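You operate a simulated robot arm through the tools that you are given. There is no shell and no other tool.

You are at the controls of a simulated robot arm. One attempt, no reset.

Task
Soak the blue beaker in the pot on HOT.
Fine: stand it in the basket; turn the dial off after the run; the water reaches up to 75 C, so the lid stays shut and latched. Set down upright: what you pick out.

Only the result counts: the job must be done as asked and must still hold three seconds after the hand-in. Knocking over, shifting, dropping, spilling or breaking anything else fails it. Lids that push on must go on centred and level and be pressed home; caps that screw on are set level and turned clockwise until they are tight.

Robot
A 6-joint arm with a two-finger parallel gripper, fixed in place. Base frame: the origin is on the floor under the middle of its stand, x ahead of it, y to its left, z up; the work surface is at about z = 80. Readings come in cm, rad, newtons and seconds.
It reaches about 134.7 cm from its shoulder. Its first joint turns from -2.897 to 2.897 rad. Payload 3.91 kg.
The tool frame sits at the grasp point between the pads (the TCP): z along the fingers, y along the line on which they close. The tips reach 3 cm beyond it. Largest opening 11 cm; finger width 2, thickness 1; the body of the gripper, 4.8 by 11.2 cm, starts 5.5 cm behind the TCP.
Orientation is told as [roll, pitch, yaw] about the base's x, y, z axes, in that order, counted from this pose: with the fingers straight down and closing along the base's y, the tool's x points along the base's -x, its y along +y and its z along -z.

Tools
- The arm moves only by the tool arm_command. Its argument "moves" is a list of rows, each a list of 3 entries, a list of its own where there are three numbers: the opening in per cent of the stroke, from 0 (shut) to 100 (fully open), then the shift along the tool's x, y, z in cm, then the turn, a rotation vector about the tool's x, y, z in rad. In form: [[grip, [x, y, z], [ax, ay, az]], ...]. A call has 1 to 20 rows; each row is the pose to reach, as a shift and turn from the pose commanded when the call began, along the tool's axes at that moment. Each row takes 0.2 s and may step no farther than 5 cm and 0.15 rad from the row before; otherwise, or with a gripper value out of range, the whole call is refused. A pose out of reach is approached as far as the arm can. The call stops where the force on the tool passes 40 N (or 10 N more than at its start, if that is more) or the arm is blocked; 0.2 s more then pass. Each finger travels about 10.8 cm/s and halts on what it meets, pressing with about 37 N; the grip force reading is that of the motor and also rises with nothing between the fingers. The clock runs only during rows and for 0.2 s after the last one: add rows that repeat a pose to give the fingers time. It gives the time, the measured TCP pose, the force on the tool (base axes), the opening and the grip force at its end, in the units of the frame above (readings bear some noise), with the torque about the TCP (base axes, N m) and any sound that the robot's microphone picked up.
- Cameras (640 x 400 px; columns grow to the right, rows downward): "scene" is fixed at [4.97, -49.93, 140.07]; the picture's right is [0.70, -0.71, 0.00], its down [-0.37, -0.37, -0.85] and it looks along [0.60, 0.60, -0.53] (base axes); focal length 266 px, centre (320, 200). "wrist" rides on the gripper at [7.2, 1.7, -10.3] in the tool frame; the picture's right is [-0.23, 0.97, 0.00], its down [-0.76, -0.18, -0.62] and it looks along [-0.61, -0.14, 0.78] (tool axes); focal length 222 px, centre (320, 200).
- snapshot(camera): a new picture of that camera. It takes no simulated time.
- measure_at(camera, pixels): for up to 12 pixels [column, row] of the newest picture of that camera ("zoom" is the newest enlarged one), the place [x, y, z] in the base frame of the surface seen there, good to about 0.2 cm. It takes no simulated time.
- enlarge(camera, box): a new picture of the part [left, top, right, bottom] of that camera's present view, enlarged. It takes no simulated time.
- sign_off(): hands the job in; it is judged then, once.

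Open the gripper and draw the arm clear of the work before you hand the job in, unless the task says otherwise.

The tools are called by a JSON object that holds its "op" and its "data". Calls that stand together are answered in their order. arm_command: Moves the arm, as the interface text tells. Its arguments: {"type":"object","properties":{"moves":{"type":"array"}},"required":["moves"]} The other tools are called the same way: snapshot (camera) takes a picture; measure_at (camera, pixels) gives the place of the surface under pixels of a picture; enlarge (camera, box) takes an enlarged picture of a part of a camera's view; sign_off () hands the job in.

At the start:

```text
time_s: 0.0
ee_pos: [58.89, -6.53, 129.78]
orientation: [0.0, 0.002, 0.002]
wrist_force: [-0.2, -0.2, 0.2]
ft_torque: [-0.02, 0.0, -0.01]
grip_width: 11.0
grip_force: 0.1
```

scene: 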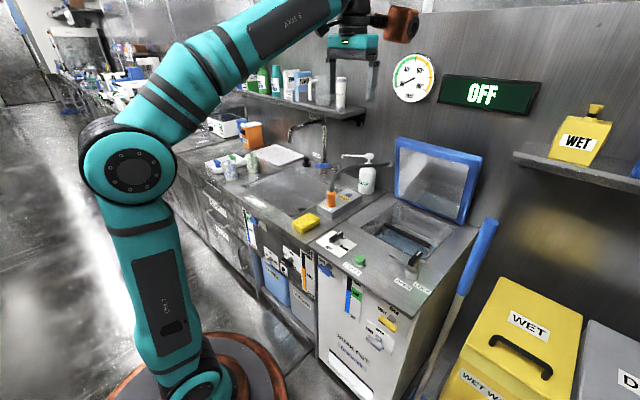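
wrist: 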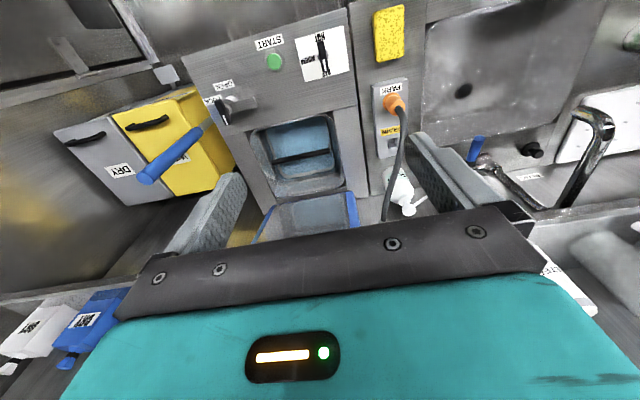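

I start by looking at the scene closely: the bath with its open blue-framed lid near (430,220) in the scene, the dial near (415,260), and a start button near (360,260). I'll enlarge several regions.

{"op": "enlarge", "data": {"camera": "scene", "box": [310, 120, 510, 320]}}

{"op": "enlarge", "data": {"camera": "scene", "box": [180, 50, 380, 210]}}

{"op": "enlarge", "data": {"camera": "wrist", "box": [160, 10, 440, 230]}}

```text
2.00 times, centred on (410, 220) of scene
```

zoom: 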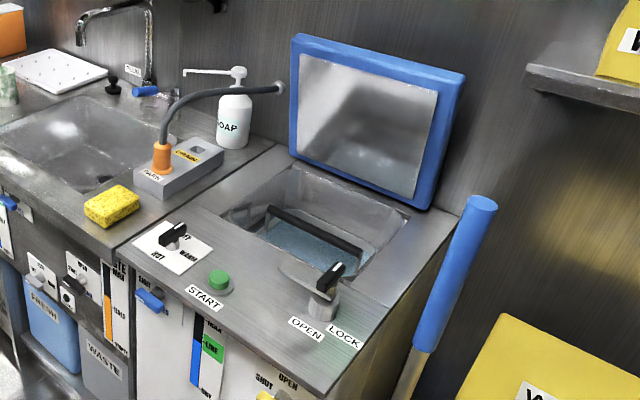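

```text
2.50 times, centred on (280, 130) of scene
```

zoom: 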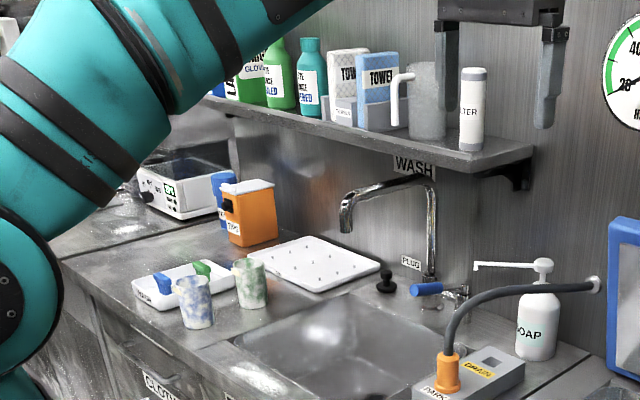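

```text
1.82 times, centred on (300, 120) of wrist
```

zoom: 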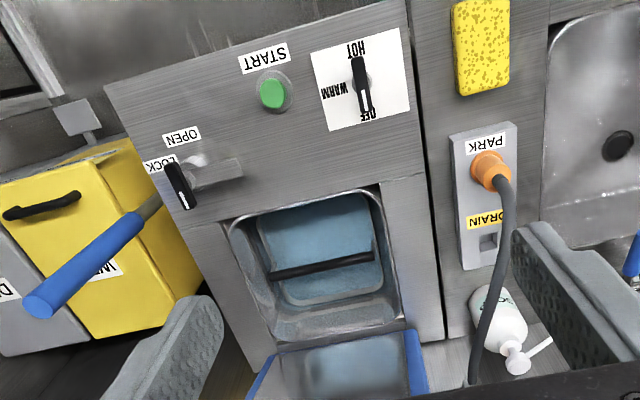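

The blue-stained beaker is near scene (230,170), the green one beside it. Now I enlarge the bath front panel, the gauges and the wall display.

{"op": "enlarge", "data": {"camera": "scene", "box": [310, 250, 410, 400]}}

{"op": "enlarge", "data": {"camera": "scene", "box": [230, 200, 330, 310]}}

{"op": "enlarge", "data": {"camera": "scene", "box": [380, 40, 550, 120]}}

{"op": "enlarge", "data": {"camera": "scene", "box": [310, 180, 480, 300]}}

{"op": "enlarge", "data": {"camera": "scene", "box": [180, 110, 310, 200]}}

{"op": "enlarge", "data": {"camera": "scene", "box": [440, 100, 640, 400]}}

```text
2.67 times, centred on (360, 325) of scene
```

zoom: 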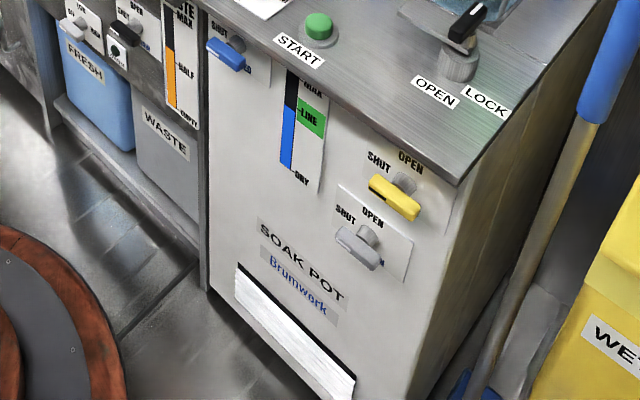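

```text
3.64 times, centred on (280, 255) of scene
```

zoom: 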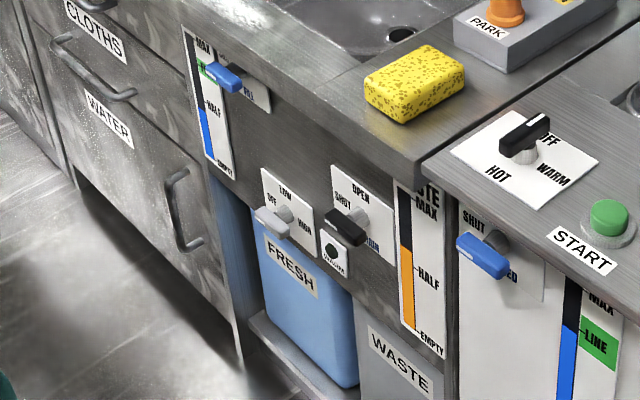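

```text
3.76 times, centred on (465, 80) of scene
```

zoom: 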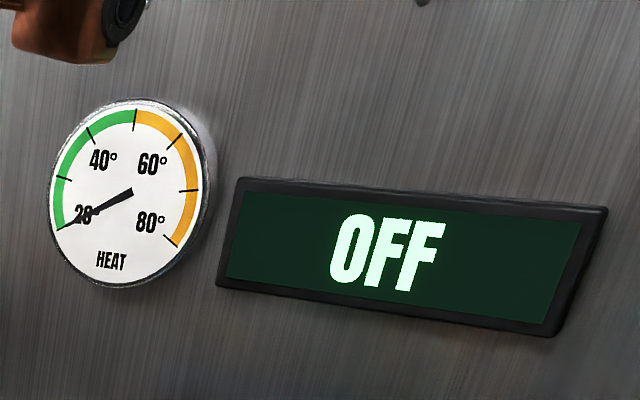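

```text
3.33 times, centred on (395, 240) of scene
```

zoom: 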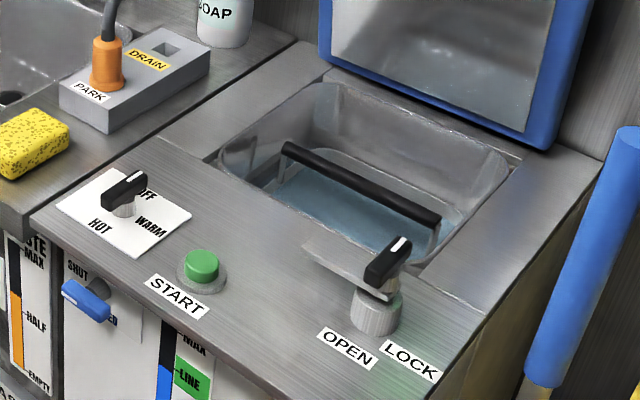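

```text
4.44 times, centred on (245, 155) of scene
```

zoom: 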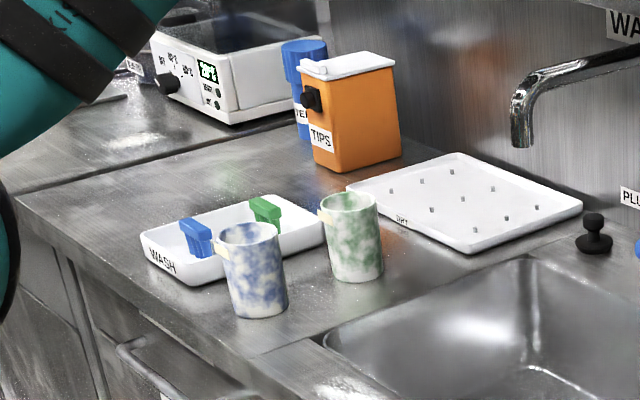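

```text
1.33 times, centred on (540, 250) of scene
```

zoom: 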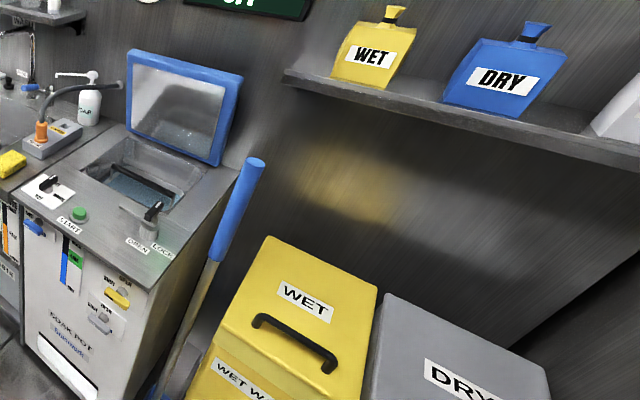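

The wall display reads OFF at 20°, the pot's level gauge seems to be at LINE, and the dial points to OFF. I'll measure the bath geometry from a fresh enlargement.

{"op": "enlarge", "data": {"camera": "scene", "box": [350, 190, 470, 290]}}

```text
4.00 times, centred on (410, 240) of scene
```

zoom: 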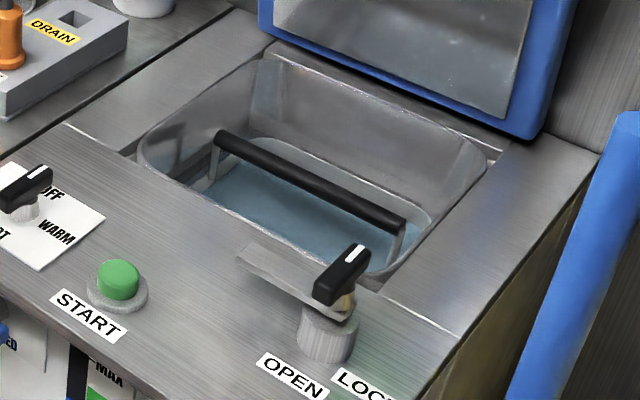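

I'll measure the rim corners, basket handle ends, water surface, START button, knob and latch points in this zoom.

{"op": "measure_at", "data": {"camera": "zoom", "pixels": [[140, 150], [265, 58], [485, 165], [385, 275], [222, 135], [400, 222], [290, 210], [118, 270], [120, 310], [340, 275], [355, 250], [325, 300]]}}

{"op": "measure_at", "data": {"camera": "zoom", "pixels": [[250, 262], [300, 285], [325, 340], [20, 190], [40, 172], [5, 200], [65, 125], [595, 152], [440, 360], [270, 30], [520, 135], [290, 370]]}}

{"op": "measure_at", "data": {"camera": "scene", "pixels": [[398, 138], [480, 158], [460, 220], [395, 195], [440, 180], [412, 178], [230, 170], [240, 162], [262, 155], [222, 170], [217, 160], [310, 150]]}}

```text
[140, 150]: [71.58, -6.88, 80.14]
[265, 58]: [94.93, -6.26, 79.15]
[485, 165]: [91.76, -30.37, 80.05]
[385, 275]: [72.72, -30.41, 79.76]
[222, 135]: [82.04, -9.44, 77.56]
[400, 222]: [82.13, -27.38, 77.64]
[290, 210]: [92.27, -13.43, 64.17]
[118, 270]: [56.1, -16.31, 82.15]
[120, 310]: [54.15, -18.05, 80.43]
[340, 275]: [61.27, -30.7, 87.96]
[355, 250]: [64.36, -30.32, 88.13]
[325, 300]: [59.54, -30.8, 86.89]
```

```text
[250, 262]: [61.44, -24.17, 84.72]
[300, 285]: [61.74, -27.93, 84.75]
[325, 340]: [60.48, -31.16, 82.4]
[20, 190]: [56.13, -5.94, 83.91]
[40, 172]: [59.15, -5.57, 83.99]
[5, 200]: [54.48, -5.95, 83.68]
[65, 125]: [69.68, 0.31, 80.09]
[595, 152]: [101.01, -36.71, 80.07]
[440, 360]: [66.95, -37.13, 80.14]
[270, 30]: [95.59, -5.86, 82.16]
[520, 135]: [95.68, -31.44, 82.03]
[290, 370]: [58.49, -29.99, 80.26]
```

```text
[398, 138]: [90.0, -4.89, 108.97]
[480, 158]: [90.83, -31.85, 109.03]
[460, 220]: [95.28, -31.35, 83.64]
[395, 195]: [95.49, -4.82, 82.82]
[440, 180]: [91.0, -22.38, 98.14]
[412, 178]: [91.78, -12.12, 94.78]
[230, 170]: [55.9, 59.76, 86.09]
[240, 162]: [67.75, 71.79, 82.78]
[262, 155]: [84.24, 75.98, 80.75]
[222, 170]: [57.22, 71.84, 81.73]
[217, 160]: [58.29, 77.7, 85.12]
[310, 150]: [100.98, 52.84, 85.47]
```

The lid's hinge is near x=95.5, z=82 and its free edge near z=109, open about 78°. I'll measure the latch, labels and dial from the wrist view.

{"op": "enlarge", "data": {"camera": "wrist", "box": [190, 20, 360, 130]}}

```text
3.64 times, centred on (275, 75) of wrist
```

zoom: 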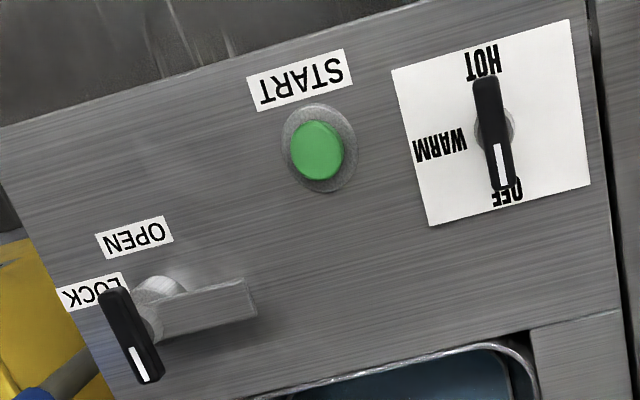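

{"op": "measure_at", "data": {"camera": "zoom", "pixels": [[318, 150], [485, 85], [502, 185], [493, 130], [115, 300], [148, 375], [130, 335], [250, 298], [215, 310], [165, 285], [65, 295], [137, 237]]}}

{"op": "snapshot", "data": {"camera": "wrist"}}

```text
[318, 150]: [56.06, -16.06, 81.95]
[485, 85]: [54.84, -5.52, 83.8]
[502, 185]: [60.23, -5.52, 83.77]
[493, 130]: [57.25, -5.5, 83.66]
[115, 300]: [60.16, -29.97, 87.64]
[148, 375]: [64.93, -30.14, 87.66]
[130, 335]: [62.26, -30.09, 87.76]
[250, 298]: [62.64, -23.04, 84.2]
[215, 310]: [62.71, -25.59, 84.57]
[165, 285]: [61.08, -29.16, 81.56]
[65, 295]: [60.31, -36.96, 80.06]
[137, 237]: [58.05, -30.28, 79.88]
```

```text
taken
```

wrist: 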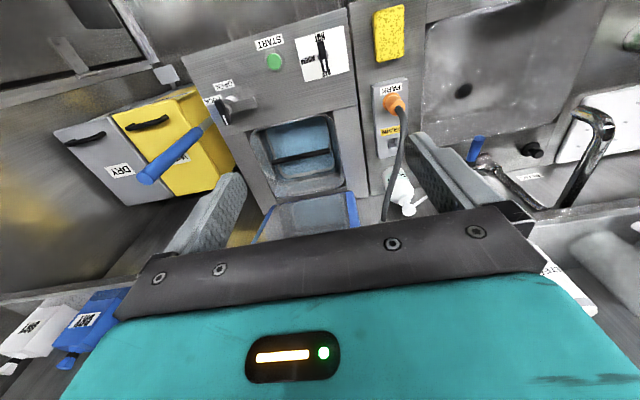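

Now the beakers: I'll enlarge that region in the scene and measure the blue beaker's rim, base and neighbours.

{"op": "enlarge", "data": {"camera": "scene", "box": [200, 140, 290, 196]}}

```text
7.11 times, centred on (245, 168) of scene
```

zoom: 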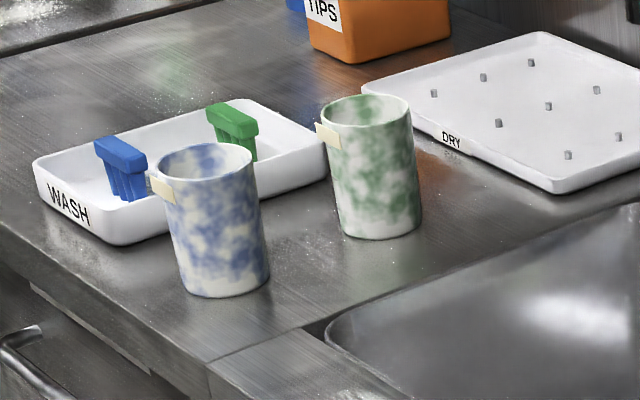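

{"op": "measure_at", "data": {"camera": "zoom", "pixels": [[205, 185], [172, 185], [255, 165], [205, 147], [160, 160], [225, 294], [190, 288], [265, 278], [215, 240], [160, 188], [205, 165], [258, 220]]}}

{"op": "measure_at", "data": {"camera": "zoom", "pixels": [[365, 127], [325, 110], [408, 110], [365, 97], [380, 238], [135, 243], [327, 170], [120, 160], [235, 120], [150, 180], [170, 200], [310, 330]]}}

```text
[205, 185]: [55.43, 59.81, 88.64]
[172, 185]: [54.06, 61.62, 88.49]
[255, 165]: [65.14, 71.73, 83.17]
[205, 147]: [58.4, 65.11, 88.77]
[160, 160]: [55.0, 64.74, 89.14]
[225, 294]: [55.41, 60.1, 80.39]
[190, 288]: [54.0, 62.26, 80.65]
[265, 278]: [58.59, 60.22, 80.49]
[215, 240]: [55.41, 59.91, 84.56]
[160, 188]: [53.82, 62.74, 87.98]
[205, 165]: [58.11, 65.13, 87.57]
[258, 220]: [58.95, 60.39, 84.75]
```

```text
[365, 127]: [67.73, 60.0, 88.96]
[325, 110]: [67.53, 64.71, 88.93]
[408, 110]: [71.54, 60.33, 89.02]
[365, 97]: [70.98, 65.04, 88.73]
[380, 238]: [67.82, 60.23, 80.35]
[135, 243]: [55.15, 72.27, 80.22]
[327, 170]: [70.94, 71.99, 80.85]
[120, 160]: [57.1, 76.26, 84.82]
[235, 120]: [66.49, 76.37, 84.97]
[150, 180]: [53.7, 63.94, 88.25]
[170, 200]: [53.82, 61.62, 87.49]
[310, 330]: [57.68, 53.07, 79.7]
```

The blue beaker is centred near (57, 62.5), about 6.3 cm wide and 9 cm tall. Next I measure inside the pot from the wrist view to find the basket floor.

{"op": "enlarge", "data": {"camera": "wrist", "box": [240, 105, 370, 215]}}

```text
3.64 times, centred on (305, 160) of wrist
```

zoom: 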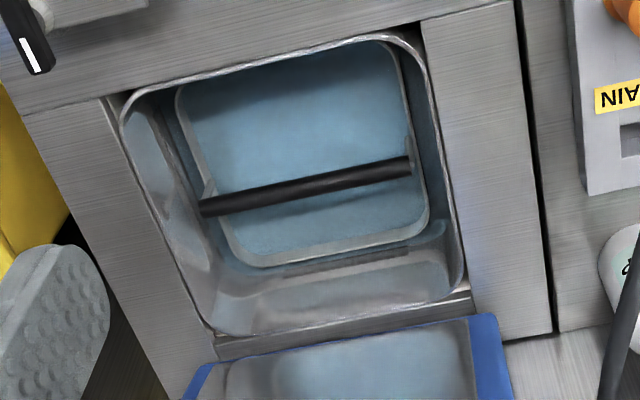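

{"op": "measure_at", "data": {"camera": "zoom", "pixels": [[180, 95], [390, 45], [425, 225], [265, 260], [300, 120], [330, 230], [205, 205], [408, 165], [300, 187], [250, 90], [380, 120], [340, 275]]}}

{"op": "measure_at", "data": {"camera": "zoom", "pixels": [[125, 115], [400, 40], [460, 285], [220, 330], [170, 150], [150, 190], [410, 180], [425, 100], [240, 340], [470, 300], [480, 340], [185, 220]]}}

```text
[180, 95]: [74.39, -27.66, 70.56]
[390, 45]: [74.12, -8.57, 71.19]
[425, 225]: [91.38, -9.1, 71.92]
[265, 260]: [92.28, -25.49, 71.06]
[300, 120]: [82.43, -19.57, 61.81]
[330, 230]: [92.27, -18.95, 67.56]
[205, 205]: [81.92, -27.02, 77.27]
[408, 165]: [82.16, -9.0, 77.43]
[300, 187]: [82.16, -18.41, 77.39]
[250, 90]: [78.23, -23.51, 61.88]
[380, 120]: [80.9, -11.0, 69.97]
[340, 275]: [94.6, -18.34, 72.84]
```

```text
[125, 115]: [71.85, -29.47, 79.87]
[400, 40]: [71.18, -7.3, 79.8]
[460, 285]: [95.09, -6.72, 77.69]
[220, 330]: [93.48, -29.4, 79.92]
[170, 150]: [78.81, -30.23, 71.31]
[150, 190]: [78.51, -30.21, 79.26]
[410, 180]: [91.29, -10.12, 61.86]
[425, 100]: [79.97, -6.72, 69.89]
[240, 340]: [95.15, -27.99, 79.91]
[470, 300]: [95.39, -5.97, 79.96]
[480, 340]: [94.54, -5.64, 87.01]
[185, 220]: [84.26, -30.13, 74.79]
```

The basket floor is at z≈61.8, its rim near z≈71.5 spanning x 74–92 and y −27.5…−8.6, with the handle bar at x≈82. I'll look at the gripper itself to judge its clearances.

{"op": "enlarge", "data": {"camera": "scene", "box": [300, 0, 440, 110]}}

{"op": "enlarge", "data": {"camera": "scene", "box": [325, 250, 395, 320]}}

```text
3.64 times, centred on (370, 55) of scene
```

zoom: 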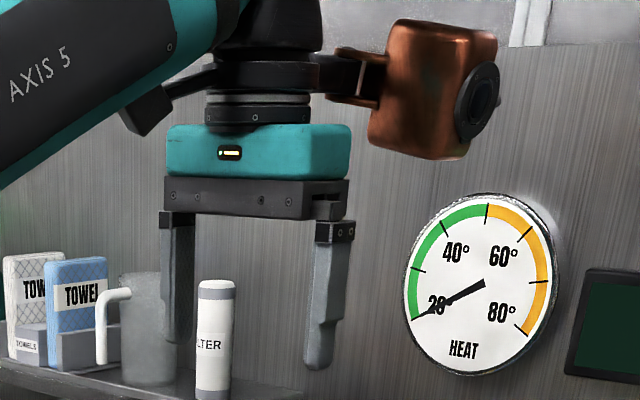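

```text
5.71 times, centred on (360, 285) of scene
```

zoom: 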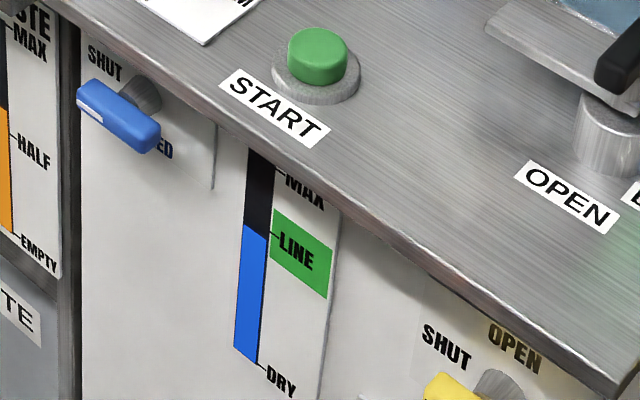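

The water gauge shows the level at LINE. There's a copper housing fixed to the wrist beside the gripper; I'll measure where it sits relative to the TCP.

{"op": "measure_at", "data": {"camera": "scene", "pixels": [[392, 8], [390, 35], [403, 25], [412, 40], [416, 10], [320, 30], [332, 38], [345, 42], [368, 42], [414, 27], [375, 20], [346, 60]]}}

{"op": "enlarge", "data": {"camera": "scene", "box": [355, 290, 415, 340]}}

```text
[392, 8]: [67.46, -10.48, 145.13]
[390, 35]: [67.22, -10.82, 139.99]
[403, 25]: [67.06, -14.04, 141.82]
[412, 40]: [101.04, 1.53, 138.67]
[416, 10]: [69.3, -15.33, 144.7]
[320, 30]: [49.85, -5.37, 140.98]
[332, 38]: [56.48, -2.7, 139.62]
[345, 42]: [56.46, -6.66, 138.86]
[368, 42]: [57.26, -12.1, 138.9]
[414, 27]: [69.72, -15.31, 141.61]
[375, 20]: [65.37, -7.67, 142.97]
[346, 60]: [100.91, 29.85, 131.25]
```

```text
8.00 times, centred on (385, 315) of scene
```

zoom: 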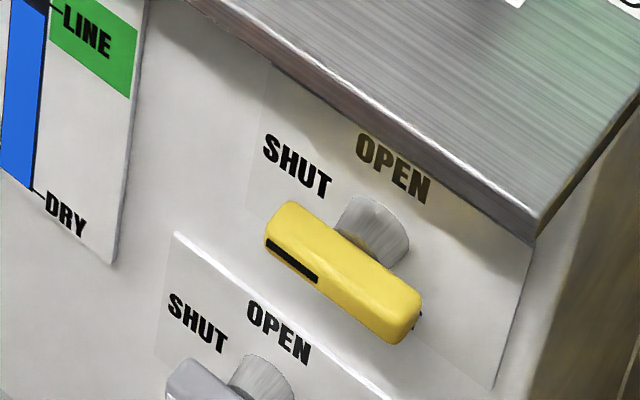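

All valves are shut and the level is on LINE, so the pot is ready. I move the arm over to above the blue beaker at (57, 62.5) staying high, then look with the wrist camera.

{"op": "arm_command", "data": {"moves": [[100, [0.1, 4.3, 0.8], [0, 0, 0]], [100, [0.2, 8.6, 1.6], [0, 0, 0]], [100, [0.4, 12.9, 2.4], [0, 0, 0]], [100, [0.5, 17.2, 3.2], [0, 0, 0]], [100, [0.6, 21.5, 4.0], [0, 0, 0]], [100, [0.7, 25.8, 4.8], [0, 0, 0]], [100, [0.8, 30.1, 5.6], [0, 0, 0]], [100, [0.9, 34.4, 6.4], [0, 0, 0]], [100, [1.1, 38.7, 7.2], [0, 0, 0]], [100, [1.2, 43.0, 8.0], [0, 0, 0]], [100, [1.3, 47.3, 8.8], [0, 0, 0]], [100, [1.4, 51.6, 9.6], [0, 0, 0]], [100, [1.5, 55.9, 10.4], [0, 0, 0]], [100, [1.7, 60.2, 11.2], [0, 0, 0]], [100, [1.8, 64.5, 12.0], [0, 0, 0]], [100, [1.9, 68.8, 12.8], [0, 0, 0]], [100, [1.9, 69.0, 14.0], [0, 0, 0]]]}}

```text
time_s: 3.6
ee_pos: [57.12, 62.49, 115.94]
orientation: [0.0, 0.0, 0.0]
wrist_force: [0.1, 0.5, -0.6]
ft_torque: [-0.03, -0.02, -0.02]
grip_width: 10.99
grip_force: 0.0
```

The arm is above the beaker at z=115.9. I take wrist and scene pictures to refine the beaker's centre.

{"op": "snapshot", "data": {"camera": "wrist"}}

{"op": "snapshot", "data": {"camera": "scene"}}

```text
taken
```

wrist: 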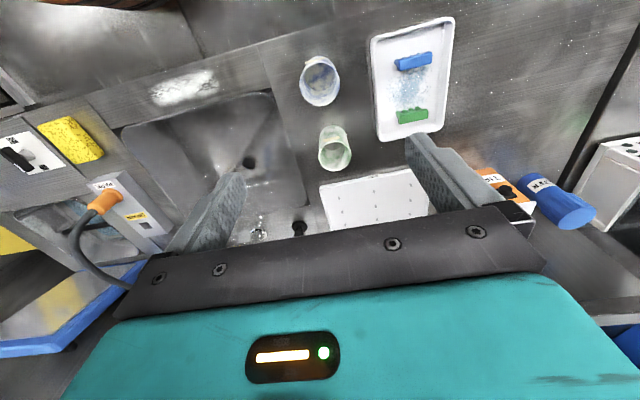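

```text
taken
```

scene: 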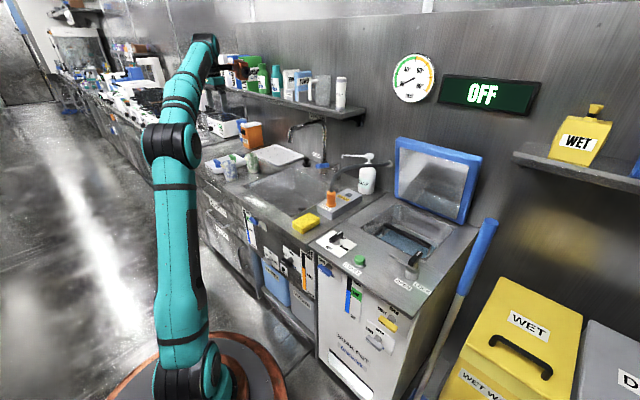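

{"op": "enlarge", "data": {"camera": "wrist", "box": [270, 40, 370, 180]}}

```text
2.86 times, centred on (320, 110) of wrist
```

zoom: 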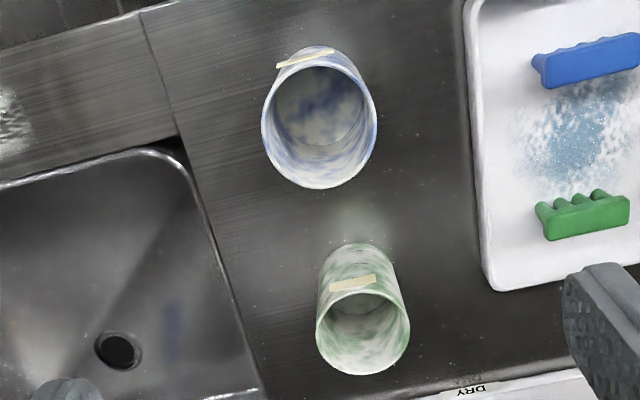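

The blue beaker is empty; its rim spans zoom (262–378, 65–190). I measure rim points to get its centre.

{"op": "measure_at", "data": {"camera": "zoom", "pixels": [[264, 128], [376, 120], [320, 187], [318, 67], [285, 175], [355, 172], [280, 85], [362, 80], [310, 60], [320, 120], [285, 62], [335, 150]]}}

```text
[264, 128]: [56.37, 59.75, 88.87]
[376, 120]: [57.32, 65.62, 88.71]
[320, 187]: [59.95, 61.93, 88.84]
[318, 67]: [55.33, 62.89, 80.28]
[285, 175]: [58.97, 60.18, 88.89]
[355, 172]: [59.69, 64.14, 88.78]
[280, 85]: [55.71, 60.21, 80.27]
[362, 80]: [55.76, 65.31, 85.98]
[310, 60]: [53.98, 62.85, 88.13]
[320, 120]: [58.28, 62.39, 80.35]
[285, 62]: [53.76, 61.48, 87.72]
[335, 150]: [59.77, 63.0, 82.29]
```

The rim gives centre (56.95, 62.65) and top z≈88.9. I descend with open fingers to TCP z≈89.5 so the tips overlap the wall by about 2.4 cm, without closing yet.

{"op": "arm_command", "data": {"moves": [[100, [0.1, 0.15, 5], [0, 0, 0]], [100, [0.1, 0.15, 10], [0, 0, 0]], [100, [0.1, 0.15, 15], [0, 0, 0]], [100, [0.1, 0.15, 19], [0, 0, 0]], [100, [0.1, 0.15, 22], [0, 0, 0]], [100, [0.1, 0.15, 24.5], [0, 0, 0]], [100, [0.1, 0.15, 26.4], [0, 0, 0]], [100, [0.1, 0.15, 26.4], [0, 0, 0]]]}}

{"op": "snapshot", "data": {"camera": "wrist"}}

{"op": "enlarge", "data": {"camera": "scene", "box": [190, 80, 310, 200]}}

```text
time_s: 5.4
ee_pos: [56.86, 62.78, 89.48]
orientation: [-0.002, -0.001, 0.0]
wrist_force: [0.2, -0.5, -0.5]
ft_torque: [-0.02, -0.03, 0.0]
grip_width: 10.98
grip_force: 0.0
```

```text
taken
```

wrist: 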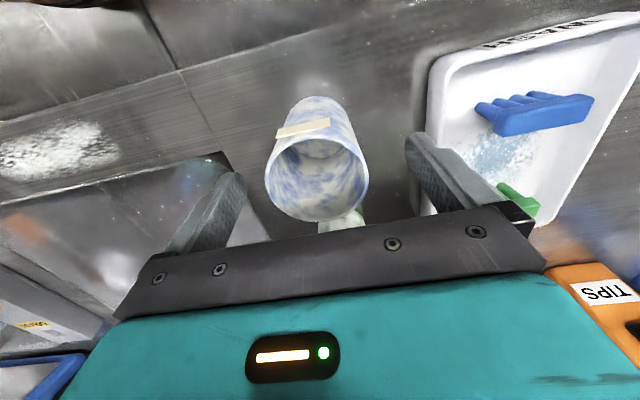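

```text
3.33 times, centred on (250, 140) of scene
```

zoom: 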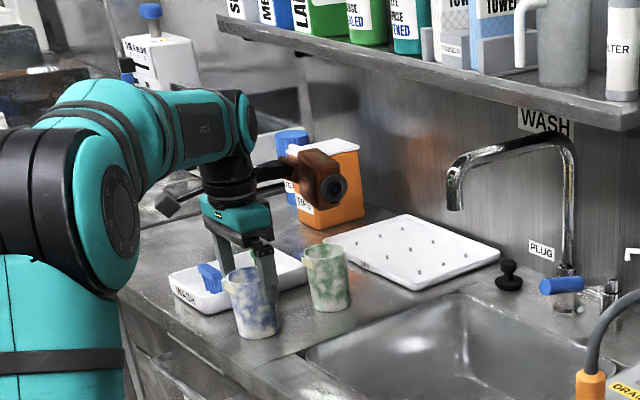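

The beaker sits centred between the fingers (rim at wrist (265–368, 130–220)). I close the fingers on it and hold still for several rows.

{"op": "arm_command", "data": {"moves": [[80, [0, 0, 0], [0, 0, 0]], [65, [0, 0, 0], [0, 0, 0]], [55, [0, 0, 0], [0, 0, 0]], [45, [0, 0, 0], [0, 0, 0]], [40, [0, 0, 0], [0, 0, 0]], [40, [0, 0, 0], [0, 0, 0]]]}}

{"op": "snapshot", "data": {"camera": "wrist"}}

```text
time_s: 6.8
ee_pos: [56.94, 62.72, 89.38]
orientation: [-0.001, 0.0, 0.0]
wrist_force: [0.6, 0.9, 0.4]
ft_torque: [-0.02, 0.0, 0.03]
grip_width: 6.07
grip_force: 37.5
```

```text
taken
```

wrist: 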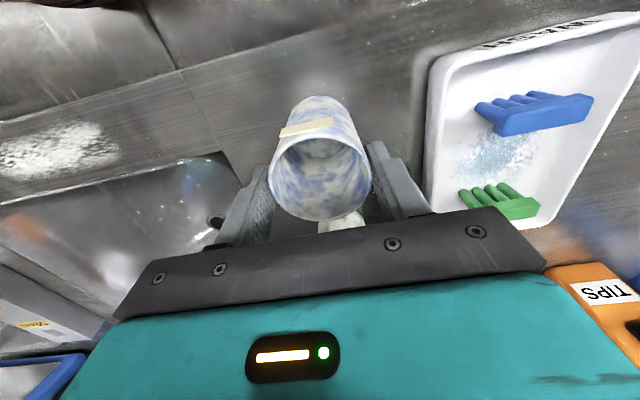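

Held at 6.07 cm with 37.5 N. I lift the beaker straight up slowly first.

{"op": "arm_command", "data": {"moves": [[40, [0, 0, -0.7], [0, 0, 0]], [40, [0, 0, -2], [0, 0, 0]], [40, [0, 0, -4], [0, 0, 0]], [40, [0, 0, -7], [0, 0, 0]], [40, [0, 0, -10], [0, 0, 0]], [40, [0, 0, -13], [0, 0, 0]], [40, [0, 0, -16], [0, 0, 0]], [40, [0, 0, -19], [0, 0, 0]], [40, [0, 0, -22], [0, 0, 0]], [40, [0, 0, -25], [0, 0, 0]], [40, [0, 0, -28], [0, 0, 0]], [40, [0, 0, -31], [0, 0, 0]], [40, [0, 0, -33], [0, 0, 0]], [40, [0, 0, -34], [0, 0, 0]]]}}

{"op": "snapshot", "data": {"camera": "wrist"}}

{"op": "snapshot", "data": {"camera": "scene"}}

```text
time_s: 9.8
ee_pos: [56.22, 61.77, 121.41]
orientation: [0.004, -0.004, 0.001]
wrist_force: [0.8, 0.4, -0.8]
ft_torque: [0.0, -0.02, 0.03]
grip_width: 6.08
grip_force: 36.4
out of reach, approached as far as the arm can: row 13, 14
```

```text
taken
```

wrist: 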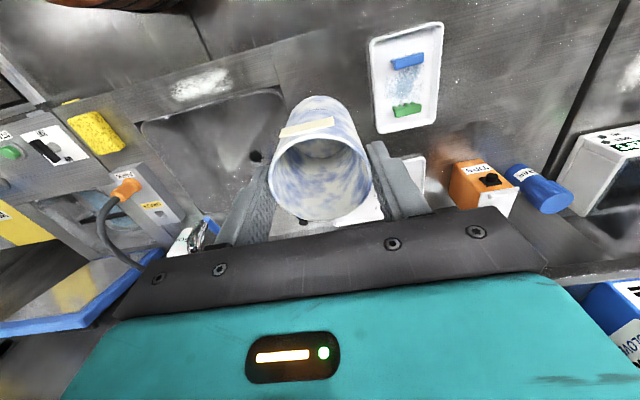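

```text
taken
```

scene: 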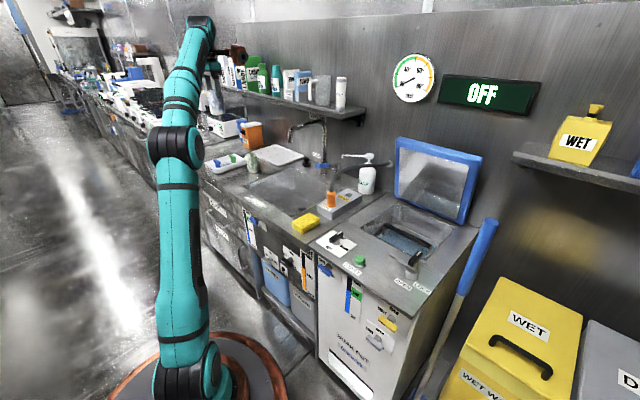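

The arm hit its reach limit at z≈121 but the beaker is held well (6.08 cm). Before carrying it across I measure the tall things along the way: faucet, hose, soap pump, lid top.

{"op": "measure_at", "data": {"camera": "scene", "pixels": [[300, 124], [291, 135], [323, 130], [331, 198], [335, 180], [350, 166], [385, 163], [345, 155], [368, 158], [437, 143], [329, 190], [306, 224]]}}

```text
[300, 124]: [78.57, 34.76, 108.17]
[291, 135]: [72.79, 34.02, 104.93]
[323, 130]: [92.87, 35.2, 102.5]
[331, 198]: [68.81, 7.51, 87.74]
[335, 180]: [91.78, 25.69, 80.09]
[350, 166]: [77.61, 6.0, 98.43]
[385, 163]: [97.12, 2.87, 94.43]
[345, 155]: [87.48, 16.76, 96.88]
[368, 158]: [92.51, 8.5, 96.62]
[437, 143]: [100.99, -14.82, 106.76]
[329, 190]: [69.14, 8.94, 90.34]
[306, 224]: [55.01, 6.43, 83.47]
```

Faucet tip reaches x≈72.8 and z≈108, hose z≈98, so travelling along x≈57 at z≈115+ is clear. I carry the beaker toward the pot along −y at moderate speed.

{"op": "arm_command", "data": {"moves": [[40, [0, -0.8, 1.5], [0, 0, 0]], [40, [0, -2.2, 3], [0, 0, 0]], [40, [0, -4.4, 4.5], [0, 0, 0]], [40, [0, -7.4, 6], [0, 0, 0]], [40, [0, -11, 7], [0, 0, 0]], [40, [0, -15, 7.5], [0, 0, 0]], [40, [0, -19, 7.5], [0, 0, 0]], [40, [0, -23, 7.5], [0, 0, 0]], [40, [0, -27, 7.5], [0, 0, 0]], [40, [0, -31, 7.5], [0, 0, 0]], [40, [0, -35, 7.5], [0, 0, 0]], [40, [0, -39, 7.5], [0, 0, 0]], [40, [0, -43, 7.5], [0, 0, 0]], [40, [0, -47, 7.5], [0, 0, 0]], [40, [0, -51, 7.5], [0, 0, 0]], [40, [0, -55, 7.5], [0, 0, 0]], [40, [0, -58.5, 7.5], [0, 0, 0]], [40, [0, -61, 7.5], [0, 0, 0]], [40, [0, -62.5, 7.5], [0, 0, 0]], [40, [0, -63, 7.5], [0, 0, 0]]]}}

```text
time_s: 14.0
ee_pos: [56.16, -1.42, 113.49]
orientation: [0.001, -0.001, 0.001]
wrist_force: [-1.0, 0.1, -0.5]
ft_torque: [0.02, -0.01, -0.01]
grip_width: 6.05
grip_force: 37.3
```

Now at (56.2, −1.4, 113.5), grip still 6.05 cm. I move over the front half of the basket at (77.9, −17.5).

{"op": "arm_command", "data": {"moves": [[40, [-0.6, -0.5, 0], [0, 0, 0]], [40, [-2, -1.5, 0], [0, 0, 0]], [40, [-4.2, -3.1, 0], [0, 0, 0]], [40, [-7, -5.2, 0], [0, 0, 0]], [40, [-10, -7.4, 0], [0, 0, 0]], [40, [-13, -9.6, 0], [0, 0, 0]], [40, [-16, -11.8, 0], [0, 0, 0]], [40, [-18.7, -13.8, 0], [0, 0, 0]], [40, [-20.6, -15.3, 0], [0, 0, 0]], [40, [-21.5, -16, 0], [0, 0, 0]], [40, [-21.7, -16.1, 0], [0, 0, 0]], [40, [-21.7, -16.1, 0], [0, 0, 0]]]}}

{"op": "snapshot", "data": {"camera": "wrist"}}

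{"op": "snapshot", "data": {"camera": "scene"}}

```text
time_s: 16.6
ee_pos: [77.76, -17.53, 113.59]
orientation: [0.001, 0.001, 0.0]
wrist_force: [-0.6, -0.1, 0.0]
ft_torque: [-0.01, 0.04, -0.02]
grip_width: 6.06
grip_force: 36.4
```

```text
taken
```

wrist: 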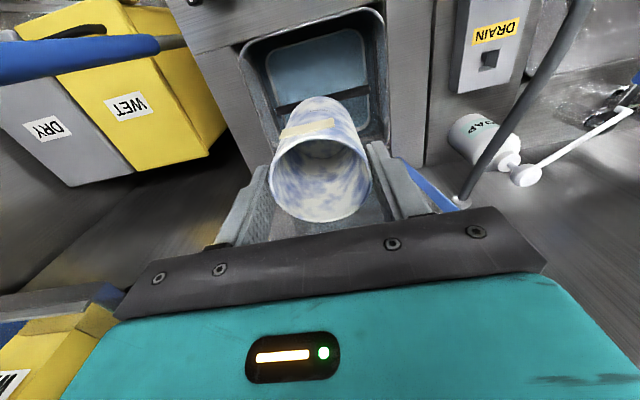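

```text
taken
```

scene: 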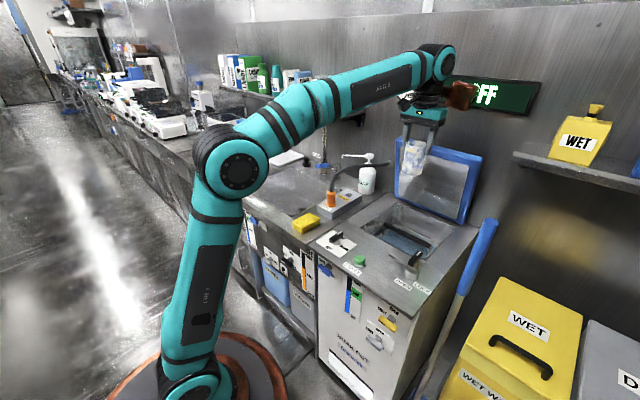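

The beaker hangs over the pot. On the way down the copper housing (scene (460,97)) will pass in front of the leaning lid, so I measure its extents now.

{"op": "enlarge", "data": {"camera": "scene", "box": [390, 70, 500, 170]}}

```text
4.00 times, centred on (445, 120) of scene
```

zoom: 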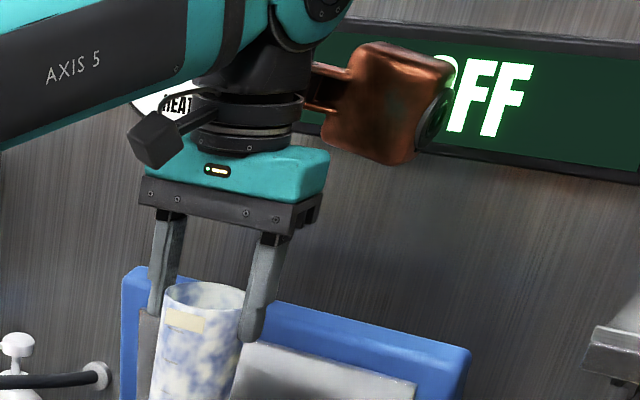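

{"op": "measure_at", "data": {"camera": "zoom", "pixels": [[360, 60], [335, 135], [400, 155], [440, 70], [430, 140], [448, 100], [410, 110], [425, 58], [148, 155], [130, 135], [150, 120], [185, 330]]}}

{"op": "measure_at", "data": {"camera": "zoom", "pixels": [[440, 118], [434, 85], [452, 80], [160, 325], [190, 290], [250, 320], [200, 395], [140, 280], [460, 365], [300, 330], [300, 180], [150, 190]]}}

```text
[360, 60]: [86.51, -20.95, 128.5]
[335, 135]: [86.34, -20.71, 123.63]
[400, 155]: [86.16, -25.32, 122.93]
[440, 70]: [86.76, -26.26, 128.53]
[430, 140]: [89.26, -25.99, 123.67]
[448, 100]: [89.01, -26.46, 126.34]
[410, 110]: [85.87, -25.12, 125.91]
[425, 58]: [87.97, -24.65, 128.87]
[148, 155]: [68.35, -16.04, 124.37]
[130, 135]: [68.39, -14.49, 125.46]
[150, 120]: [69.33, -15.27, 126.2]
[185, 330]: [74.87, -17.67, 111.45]
```

```text
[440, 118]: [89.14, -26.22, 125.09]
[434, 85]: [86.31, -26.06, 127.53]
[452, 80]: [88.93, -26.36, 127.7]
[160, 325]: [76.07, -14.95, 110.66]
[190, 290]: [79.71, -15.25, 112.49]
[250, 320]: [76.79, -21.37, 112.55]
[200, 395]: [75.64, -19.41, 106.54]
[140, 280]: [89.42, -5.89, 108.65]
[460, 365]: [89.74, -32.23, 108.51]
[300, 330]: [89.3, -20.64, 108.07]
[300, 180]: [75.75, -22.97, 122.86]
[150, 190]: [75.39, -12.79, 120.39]
```

The copper housing reaches roughly 14 cm ahead of the TCP in x and would clip the leaning lid on a straight descent, so I turn the tool clockwise 30° (swinging the housing away from the lid), shift to x≈75.5 and lower to z≈100.

{"op": "arm_command", "data": {"moves": [[40, [0.4, 0, 0], [0, 0, 0.08]], [40, [0.9, 0, 0], [0, 0, 0.18]], [40, [1.4, 0, 0], [0, 0, 0.28]], [40, [1.9, 0, 0], [0, 0, 0.38]], [40, [2.2, 0, 0], [0, 0, 0.46]], [40, [2.3, 0, 0], [0, 0, 0.524]], [40, [2.3, 0, 1], [0, 0, 0.524]], [40, [2.3, 0, 3], [0, 0, 0.524]], [40, [2.3, 0, 6], [0, 0, 0.524]], [40, [2.3, 0, 9], [0, 0, 0.524]], [40, [2.3, 0, 11.5], [0, 0, 0.524]], [40, [2.3, 0, 13], [0, 0, 0.524]], [40, [2.3, 0, 13.6], [0, 0, 0.524]], [40, [2.3, 0, 13.6], [0, 0, 0.524]]]}}

{"op": "snapshot", "data": {"camera": "wrist"}}

{"op": "enlarge", "data": {"camera": "scene", "box": [340, 80, 500, 290]}}

```text
time_s: 19.6
ee_pos: [75.65, -17.69, 99.9]
orientation: [-0.001, 0.001, -0.524]
wrist_force: [-0.5, 0.5, -0.9]
ft_torque: [-0.02, -0.02, 0.0]
grip_width: 6.06
grip_force: 36.6
```

```text
taken
```

wrist: 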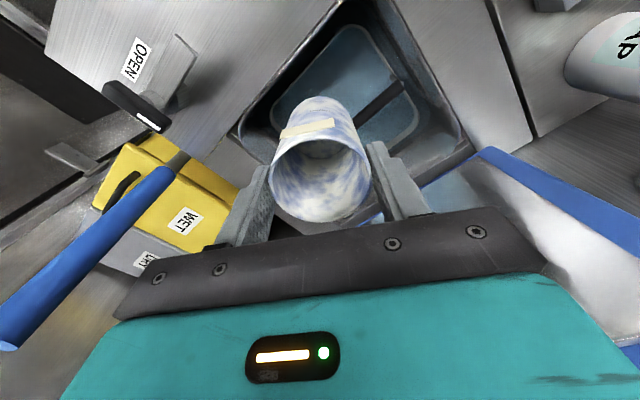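

```text
1.90 times, centred on (420, 185) of scene
```

zoom: 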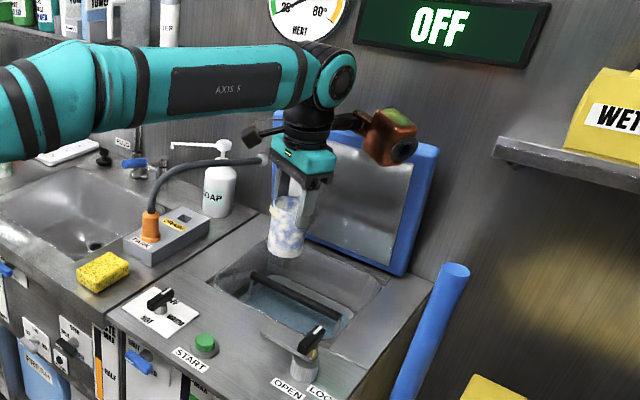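

The housing now sits well forward of the lid. I enlarge the wrist view to measure the basket's front rim and the handle bar edges.

{"op": "enlarge", "data": {"camera": "wrist", "box": [240, 0, 440, 150]}}

```text
2.67 times, centred on (340, 75) of wrist
```

zoom: 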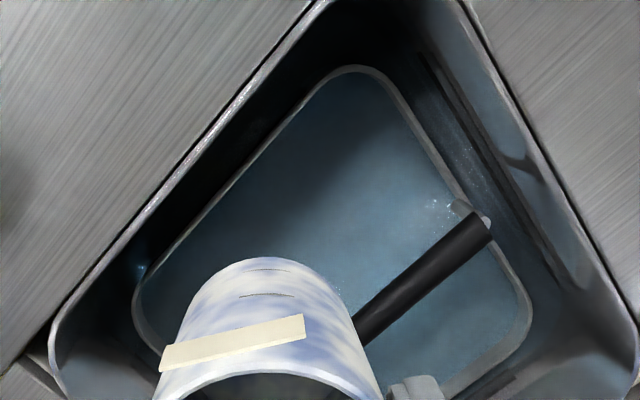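

{"op": "measure_at", "data": {"camera": "zoom", "pixels": [[270, 135], [200, 215], [330, 75], [295, 115], [300, 120], [400, 285], [440, 245], [420, 295], [470, 250], [275, 150], [310, 200], [255, 155]]}}

{"op": "measure_at", "data": {"camera": "zoom", "pixels": [[256, 150], [258, 158], [262, 162], [242, 168], [246, 174], [380, 300], [385, 308], [392, 320], [398, 328], [440, 150], [370, 72], [350, 130]]}}

```text
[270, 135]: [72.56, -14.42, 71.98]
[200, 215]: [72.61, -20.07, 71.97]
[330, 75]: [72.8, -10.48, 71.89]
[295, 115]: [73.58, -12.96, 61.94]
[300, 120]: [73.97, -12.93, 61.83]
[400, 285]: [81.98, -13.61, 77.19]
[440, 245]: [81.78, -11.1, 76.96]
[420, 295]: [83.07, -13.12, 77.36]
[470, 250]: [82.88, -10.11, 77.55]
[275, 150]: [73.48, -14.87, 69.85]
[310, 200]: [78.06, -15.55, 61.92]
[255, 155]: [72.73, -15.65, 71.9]
```

```text
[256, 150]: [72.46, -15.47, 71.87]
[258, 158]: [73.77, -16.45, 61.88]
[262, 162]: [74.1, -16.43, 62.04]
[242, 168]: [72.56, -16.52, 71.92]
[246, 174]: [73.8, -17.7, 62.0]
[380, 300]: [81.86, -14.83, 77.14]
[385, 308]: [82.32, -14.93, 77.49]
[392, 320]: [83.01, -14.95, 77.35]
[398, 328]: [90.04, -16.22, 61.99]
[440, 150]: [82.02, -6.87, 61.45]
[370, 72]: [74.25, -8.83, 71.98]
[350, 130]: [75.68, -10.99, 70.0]
```

The basket's inner span in front of the bar is x≈73.2 to 81.75, floor z≈61.9, so the beaker centre goes at x=77.4, y=−17.5. I lower to TCP z≈83 (beaker bottom just above the basket rim) and check.

{"op": "arm_command", "data": {"moves": [[40, [0, 0, 1], [0, 0, 0]], [40, [0, 0, 3], [0, 0, 0]], [40, [-0.2, 0.15, 5.5], [0, 0, 0]], [40, [-0.6, 0.4, 8], [0, 0, 0]], [40, [-1.0, 0.75, 10.5], [0, 0, 0]], [40, [-1.3, 0.95, 13], [0, 0, 0]], [40, [-1.42, 1.05, 15], [0, 0, 0]], [40, [-1.42, 1.05, 16.5], [0, 0, 0]], [40, [-1.42, 1.05, 16.9], [0, 0, 0]], [40, [-1.42, 1.05, 16.9], [0, 0, 0]]]}}

{"op": "snapshot", "data": {"camera": "wrist"}}

{"op": "enlarge", "data": {"camera": "scene", "box": [340, 110, 500, 290]}}

```text
time_s: 21.8
ee_pos: [77.25, -17.33, 83.13]
orientation: [-0.001, -0.001, -0.522]
wrist_force: [0.3, 0.0, 0.6]
ft_torque: [0.02, -0.01, 0.02]
grip_width: 6.05
grip_force: 36.3
```

```text
taken
```

wrist: 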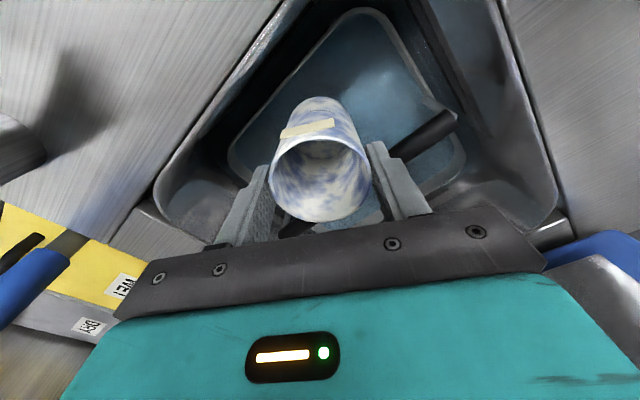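

```text
2.22 times, centred on (420, 200) of scene
```

zoom: 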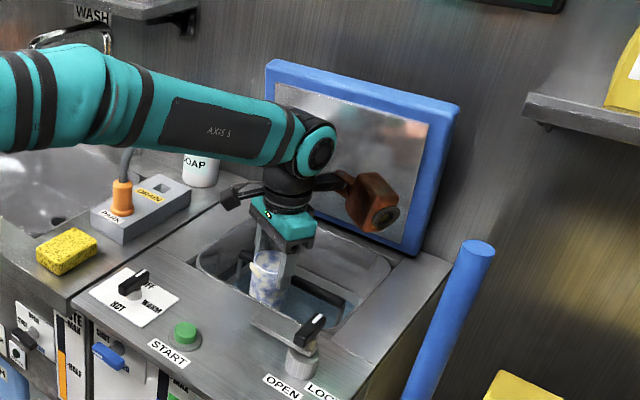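

Everything is clear so far. Before lowering further I check how close the forearm's underside is to the hose and plug block.

{"op": "measure_at", "data": {"camera": "zoom", "pixels": [[250, 170], [190, 145], [130, 130], [290, 175], [315, 150], [285, 100], [200, 80], [123, 155], [127, 195], [60, 100], [60, 145], [225, 195]]}}

{"op": "snapshot", "data": {"camera": "scene"}}

```text
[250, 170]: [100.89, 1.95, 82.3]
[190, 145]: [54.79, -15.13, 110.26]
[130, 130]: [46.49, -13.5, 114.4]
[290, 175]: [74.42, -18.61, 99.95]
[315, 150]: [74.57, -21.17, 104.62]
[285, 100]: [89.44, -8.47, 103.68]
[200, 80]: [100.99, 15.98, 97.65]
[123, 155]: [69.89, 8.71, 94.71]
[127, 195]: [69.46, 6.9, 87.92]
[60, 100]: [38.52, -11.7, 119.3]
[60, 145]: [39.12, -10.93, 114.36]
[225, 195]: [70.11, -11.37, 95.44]
```

```text
taken
```

scene: 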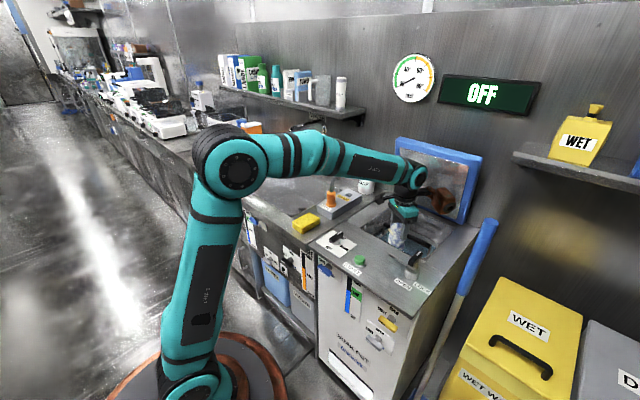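

The forearm stays at y<−4, well away from the hose (y>3). I lower the beaker into the basket to TCP z≈73.8, watching the force.

{"op": "arm_command", "data": {"moves": [[40, [-0.1, 0, 0.6], [0, 0, 0]], [40, [-0.1, 0, 1.5], [0, 0, 0]], [40, [-0.1, 0, 2.5], [0, 0, 0]], [40, [-0.1, 0, 3.5], [0, 0, 0]], [40, [-0.1, 0, 4.5], [0, 0, 0]], [40, [-0.1, 0, 5.5], [0, 0, 0]], [40, [-0.1, 0, 6.5], [0, 0, 0]], [40, [-0.1, 0, 7.5], [0, 0, 0]], [40, [-0.1, 0, 8.5], [0, 0, 0]], [40, [-0.1, 0, 9.2], [0, 0, 0]], [40, [-0.1, 0, 9.2], [0, 0, 0]]]}}

{"op": "snapshot", "data": {"camera": "wrist"}}

{"op": "enlarge", "data": {"camera": "scene", "box": [360, 150, 480, 270]}}

```text
time_s: 24.2
ee_pos: [77.37, -17.41, 73.86]
orientation: [0.002, -0.001, -0.523]
wrist_force: [-0.4, 0.7, -1.1]
ft_torque: [0.0, -0.04, -0.02]
grip_width: 6.03
grip_force: 36.6
```

```text
taken
```

wrist: 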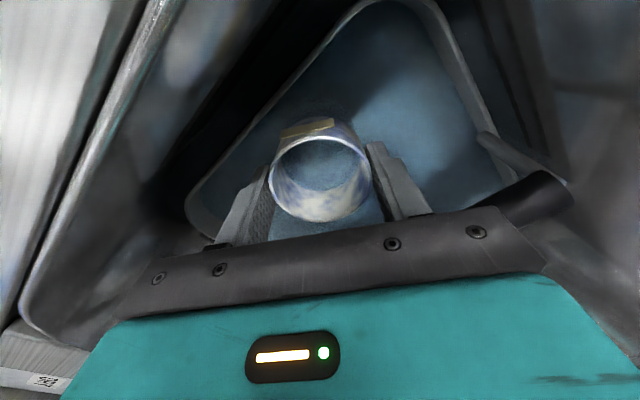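

```text
3.33 times, centred on (420, 210) of scene
```

zoom: 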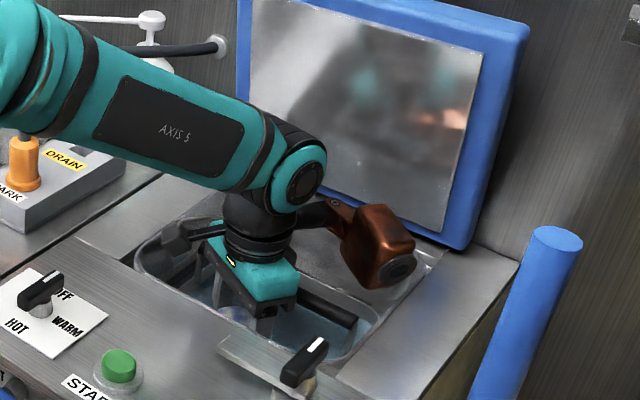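

The beaker is inside the basket at TCP z=73.9 with no contact force. I rotate the tool back to yaw 0 so the gripper body clears the handle bar for the last 2.5 cm.

{"op": "arm_command", "data": {"moves": [[40, [0, 0, 0], [0, 0, -0.08]], [40, [0, 0, 0], [0, 0, -0.18]], [40, [0, 0, 0], [0, 0, -0.28]], [40, [0, 0, 0], [0, 0, -0.38]], [40, [0, 0, 0], [0, 0, -0.47]], [40, [0, 0, 0], [0, 0, -0.523]], [40, [0, 0, 0], [0, 0, -0.523]]]}}

{"op": "enlarge", "data": {"camera": "scene", "box": [360, 150, 480, 270]}}

{"op": "snapshot", "data": {"camera": "wrist"}}

```text
time_s: 25.8
ee_pos: [77.44, -17.33, 74.0]
orientation: [0.0, 0.001, 0.0]
wrist_force: [-0.1, 0.1, -0.4]
ft_torque: [0.01, -0.02, -0.01]
grip_width: 6.04
grip_force: 37.3
```

```text
3.33 times, centred on (420, 210) of scene
```

zoom: 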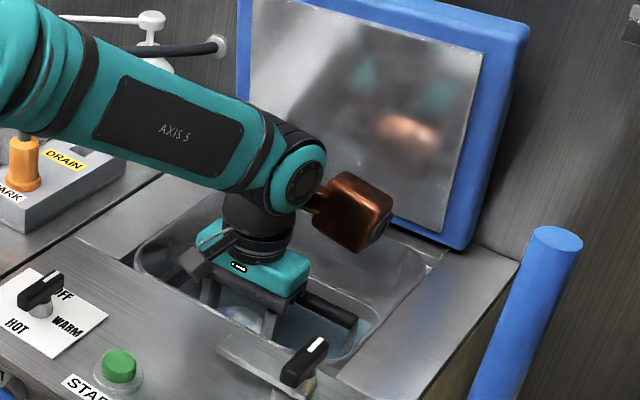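

```text
taken
```

wrist: 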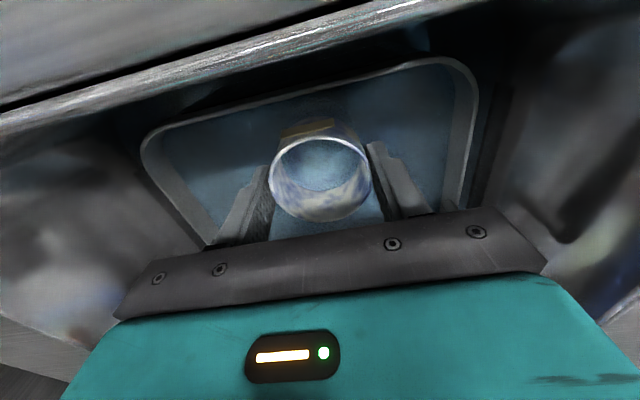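

Still no contact. I lower in small steps toward the basket floor, expected contact at TCP z≈71.3.

{"op": "arm_command", "data": {"moves": [[40, [0, 0, 0.5], [0, 0, 0]], [40, [0, 0, 1.0], [0, 0, 0]], [40, [0, 0, 1.5], [0, 0, 0]], [40, [0, 0, 1.9], [0, 0, 0]], [40, [0, 0, 2.2], [0, 0, 0]], [40, [0, 0, 2.4], [0, 0, 0]], [40, [0, 0, 2.5], [0, 0, 0]], [40, [0, 0, 2.5], [0, 0, 0]]]}}

```text
time_s: 27.6
ee_pos: [77.34, -17.41, 71.51]
orientation: [0.002, -0.002, -0.002]
wrist_force: [-1.9, 0.9, 7.9]
ft_torque: [-0.01, -0.47, 0.02]
grip_width: 6.04
grip_force: 37.1
```

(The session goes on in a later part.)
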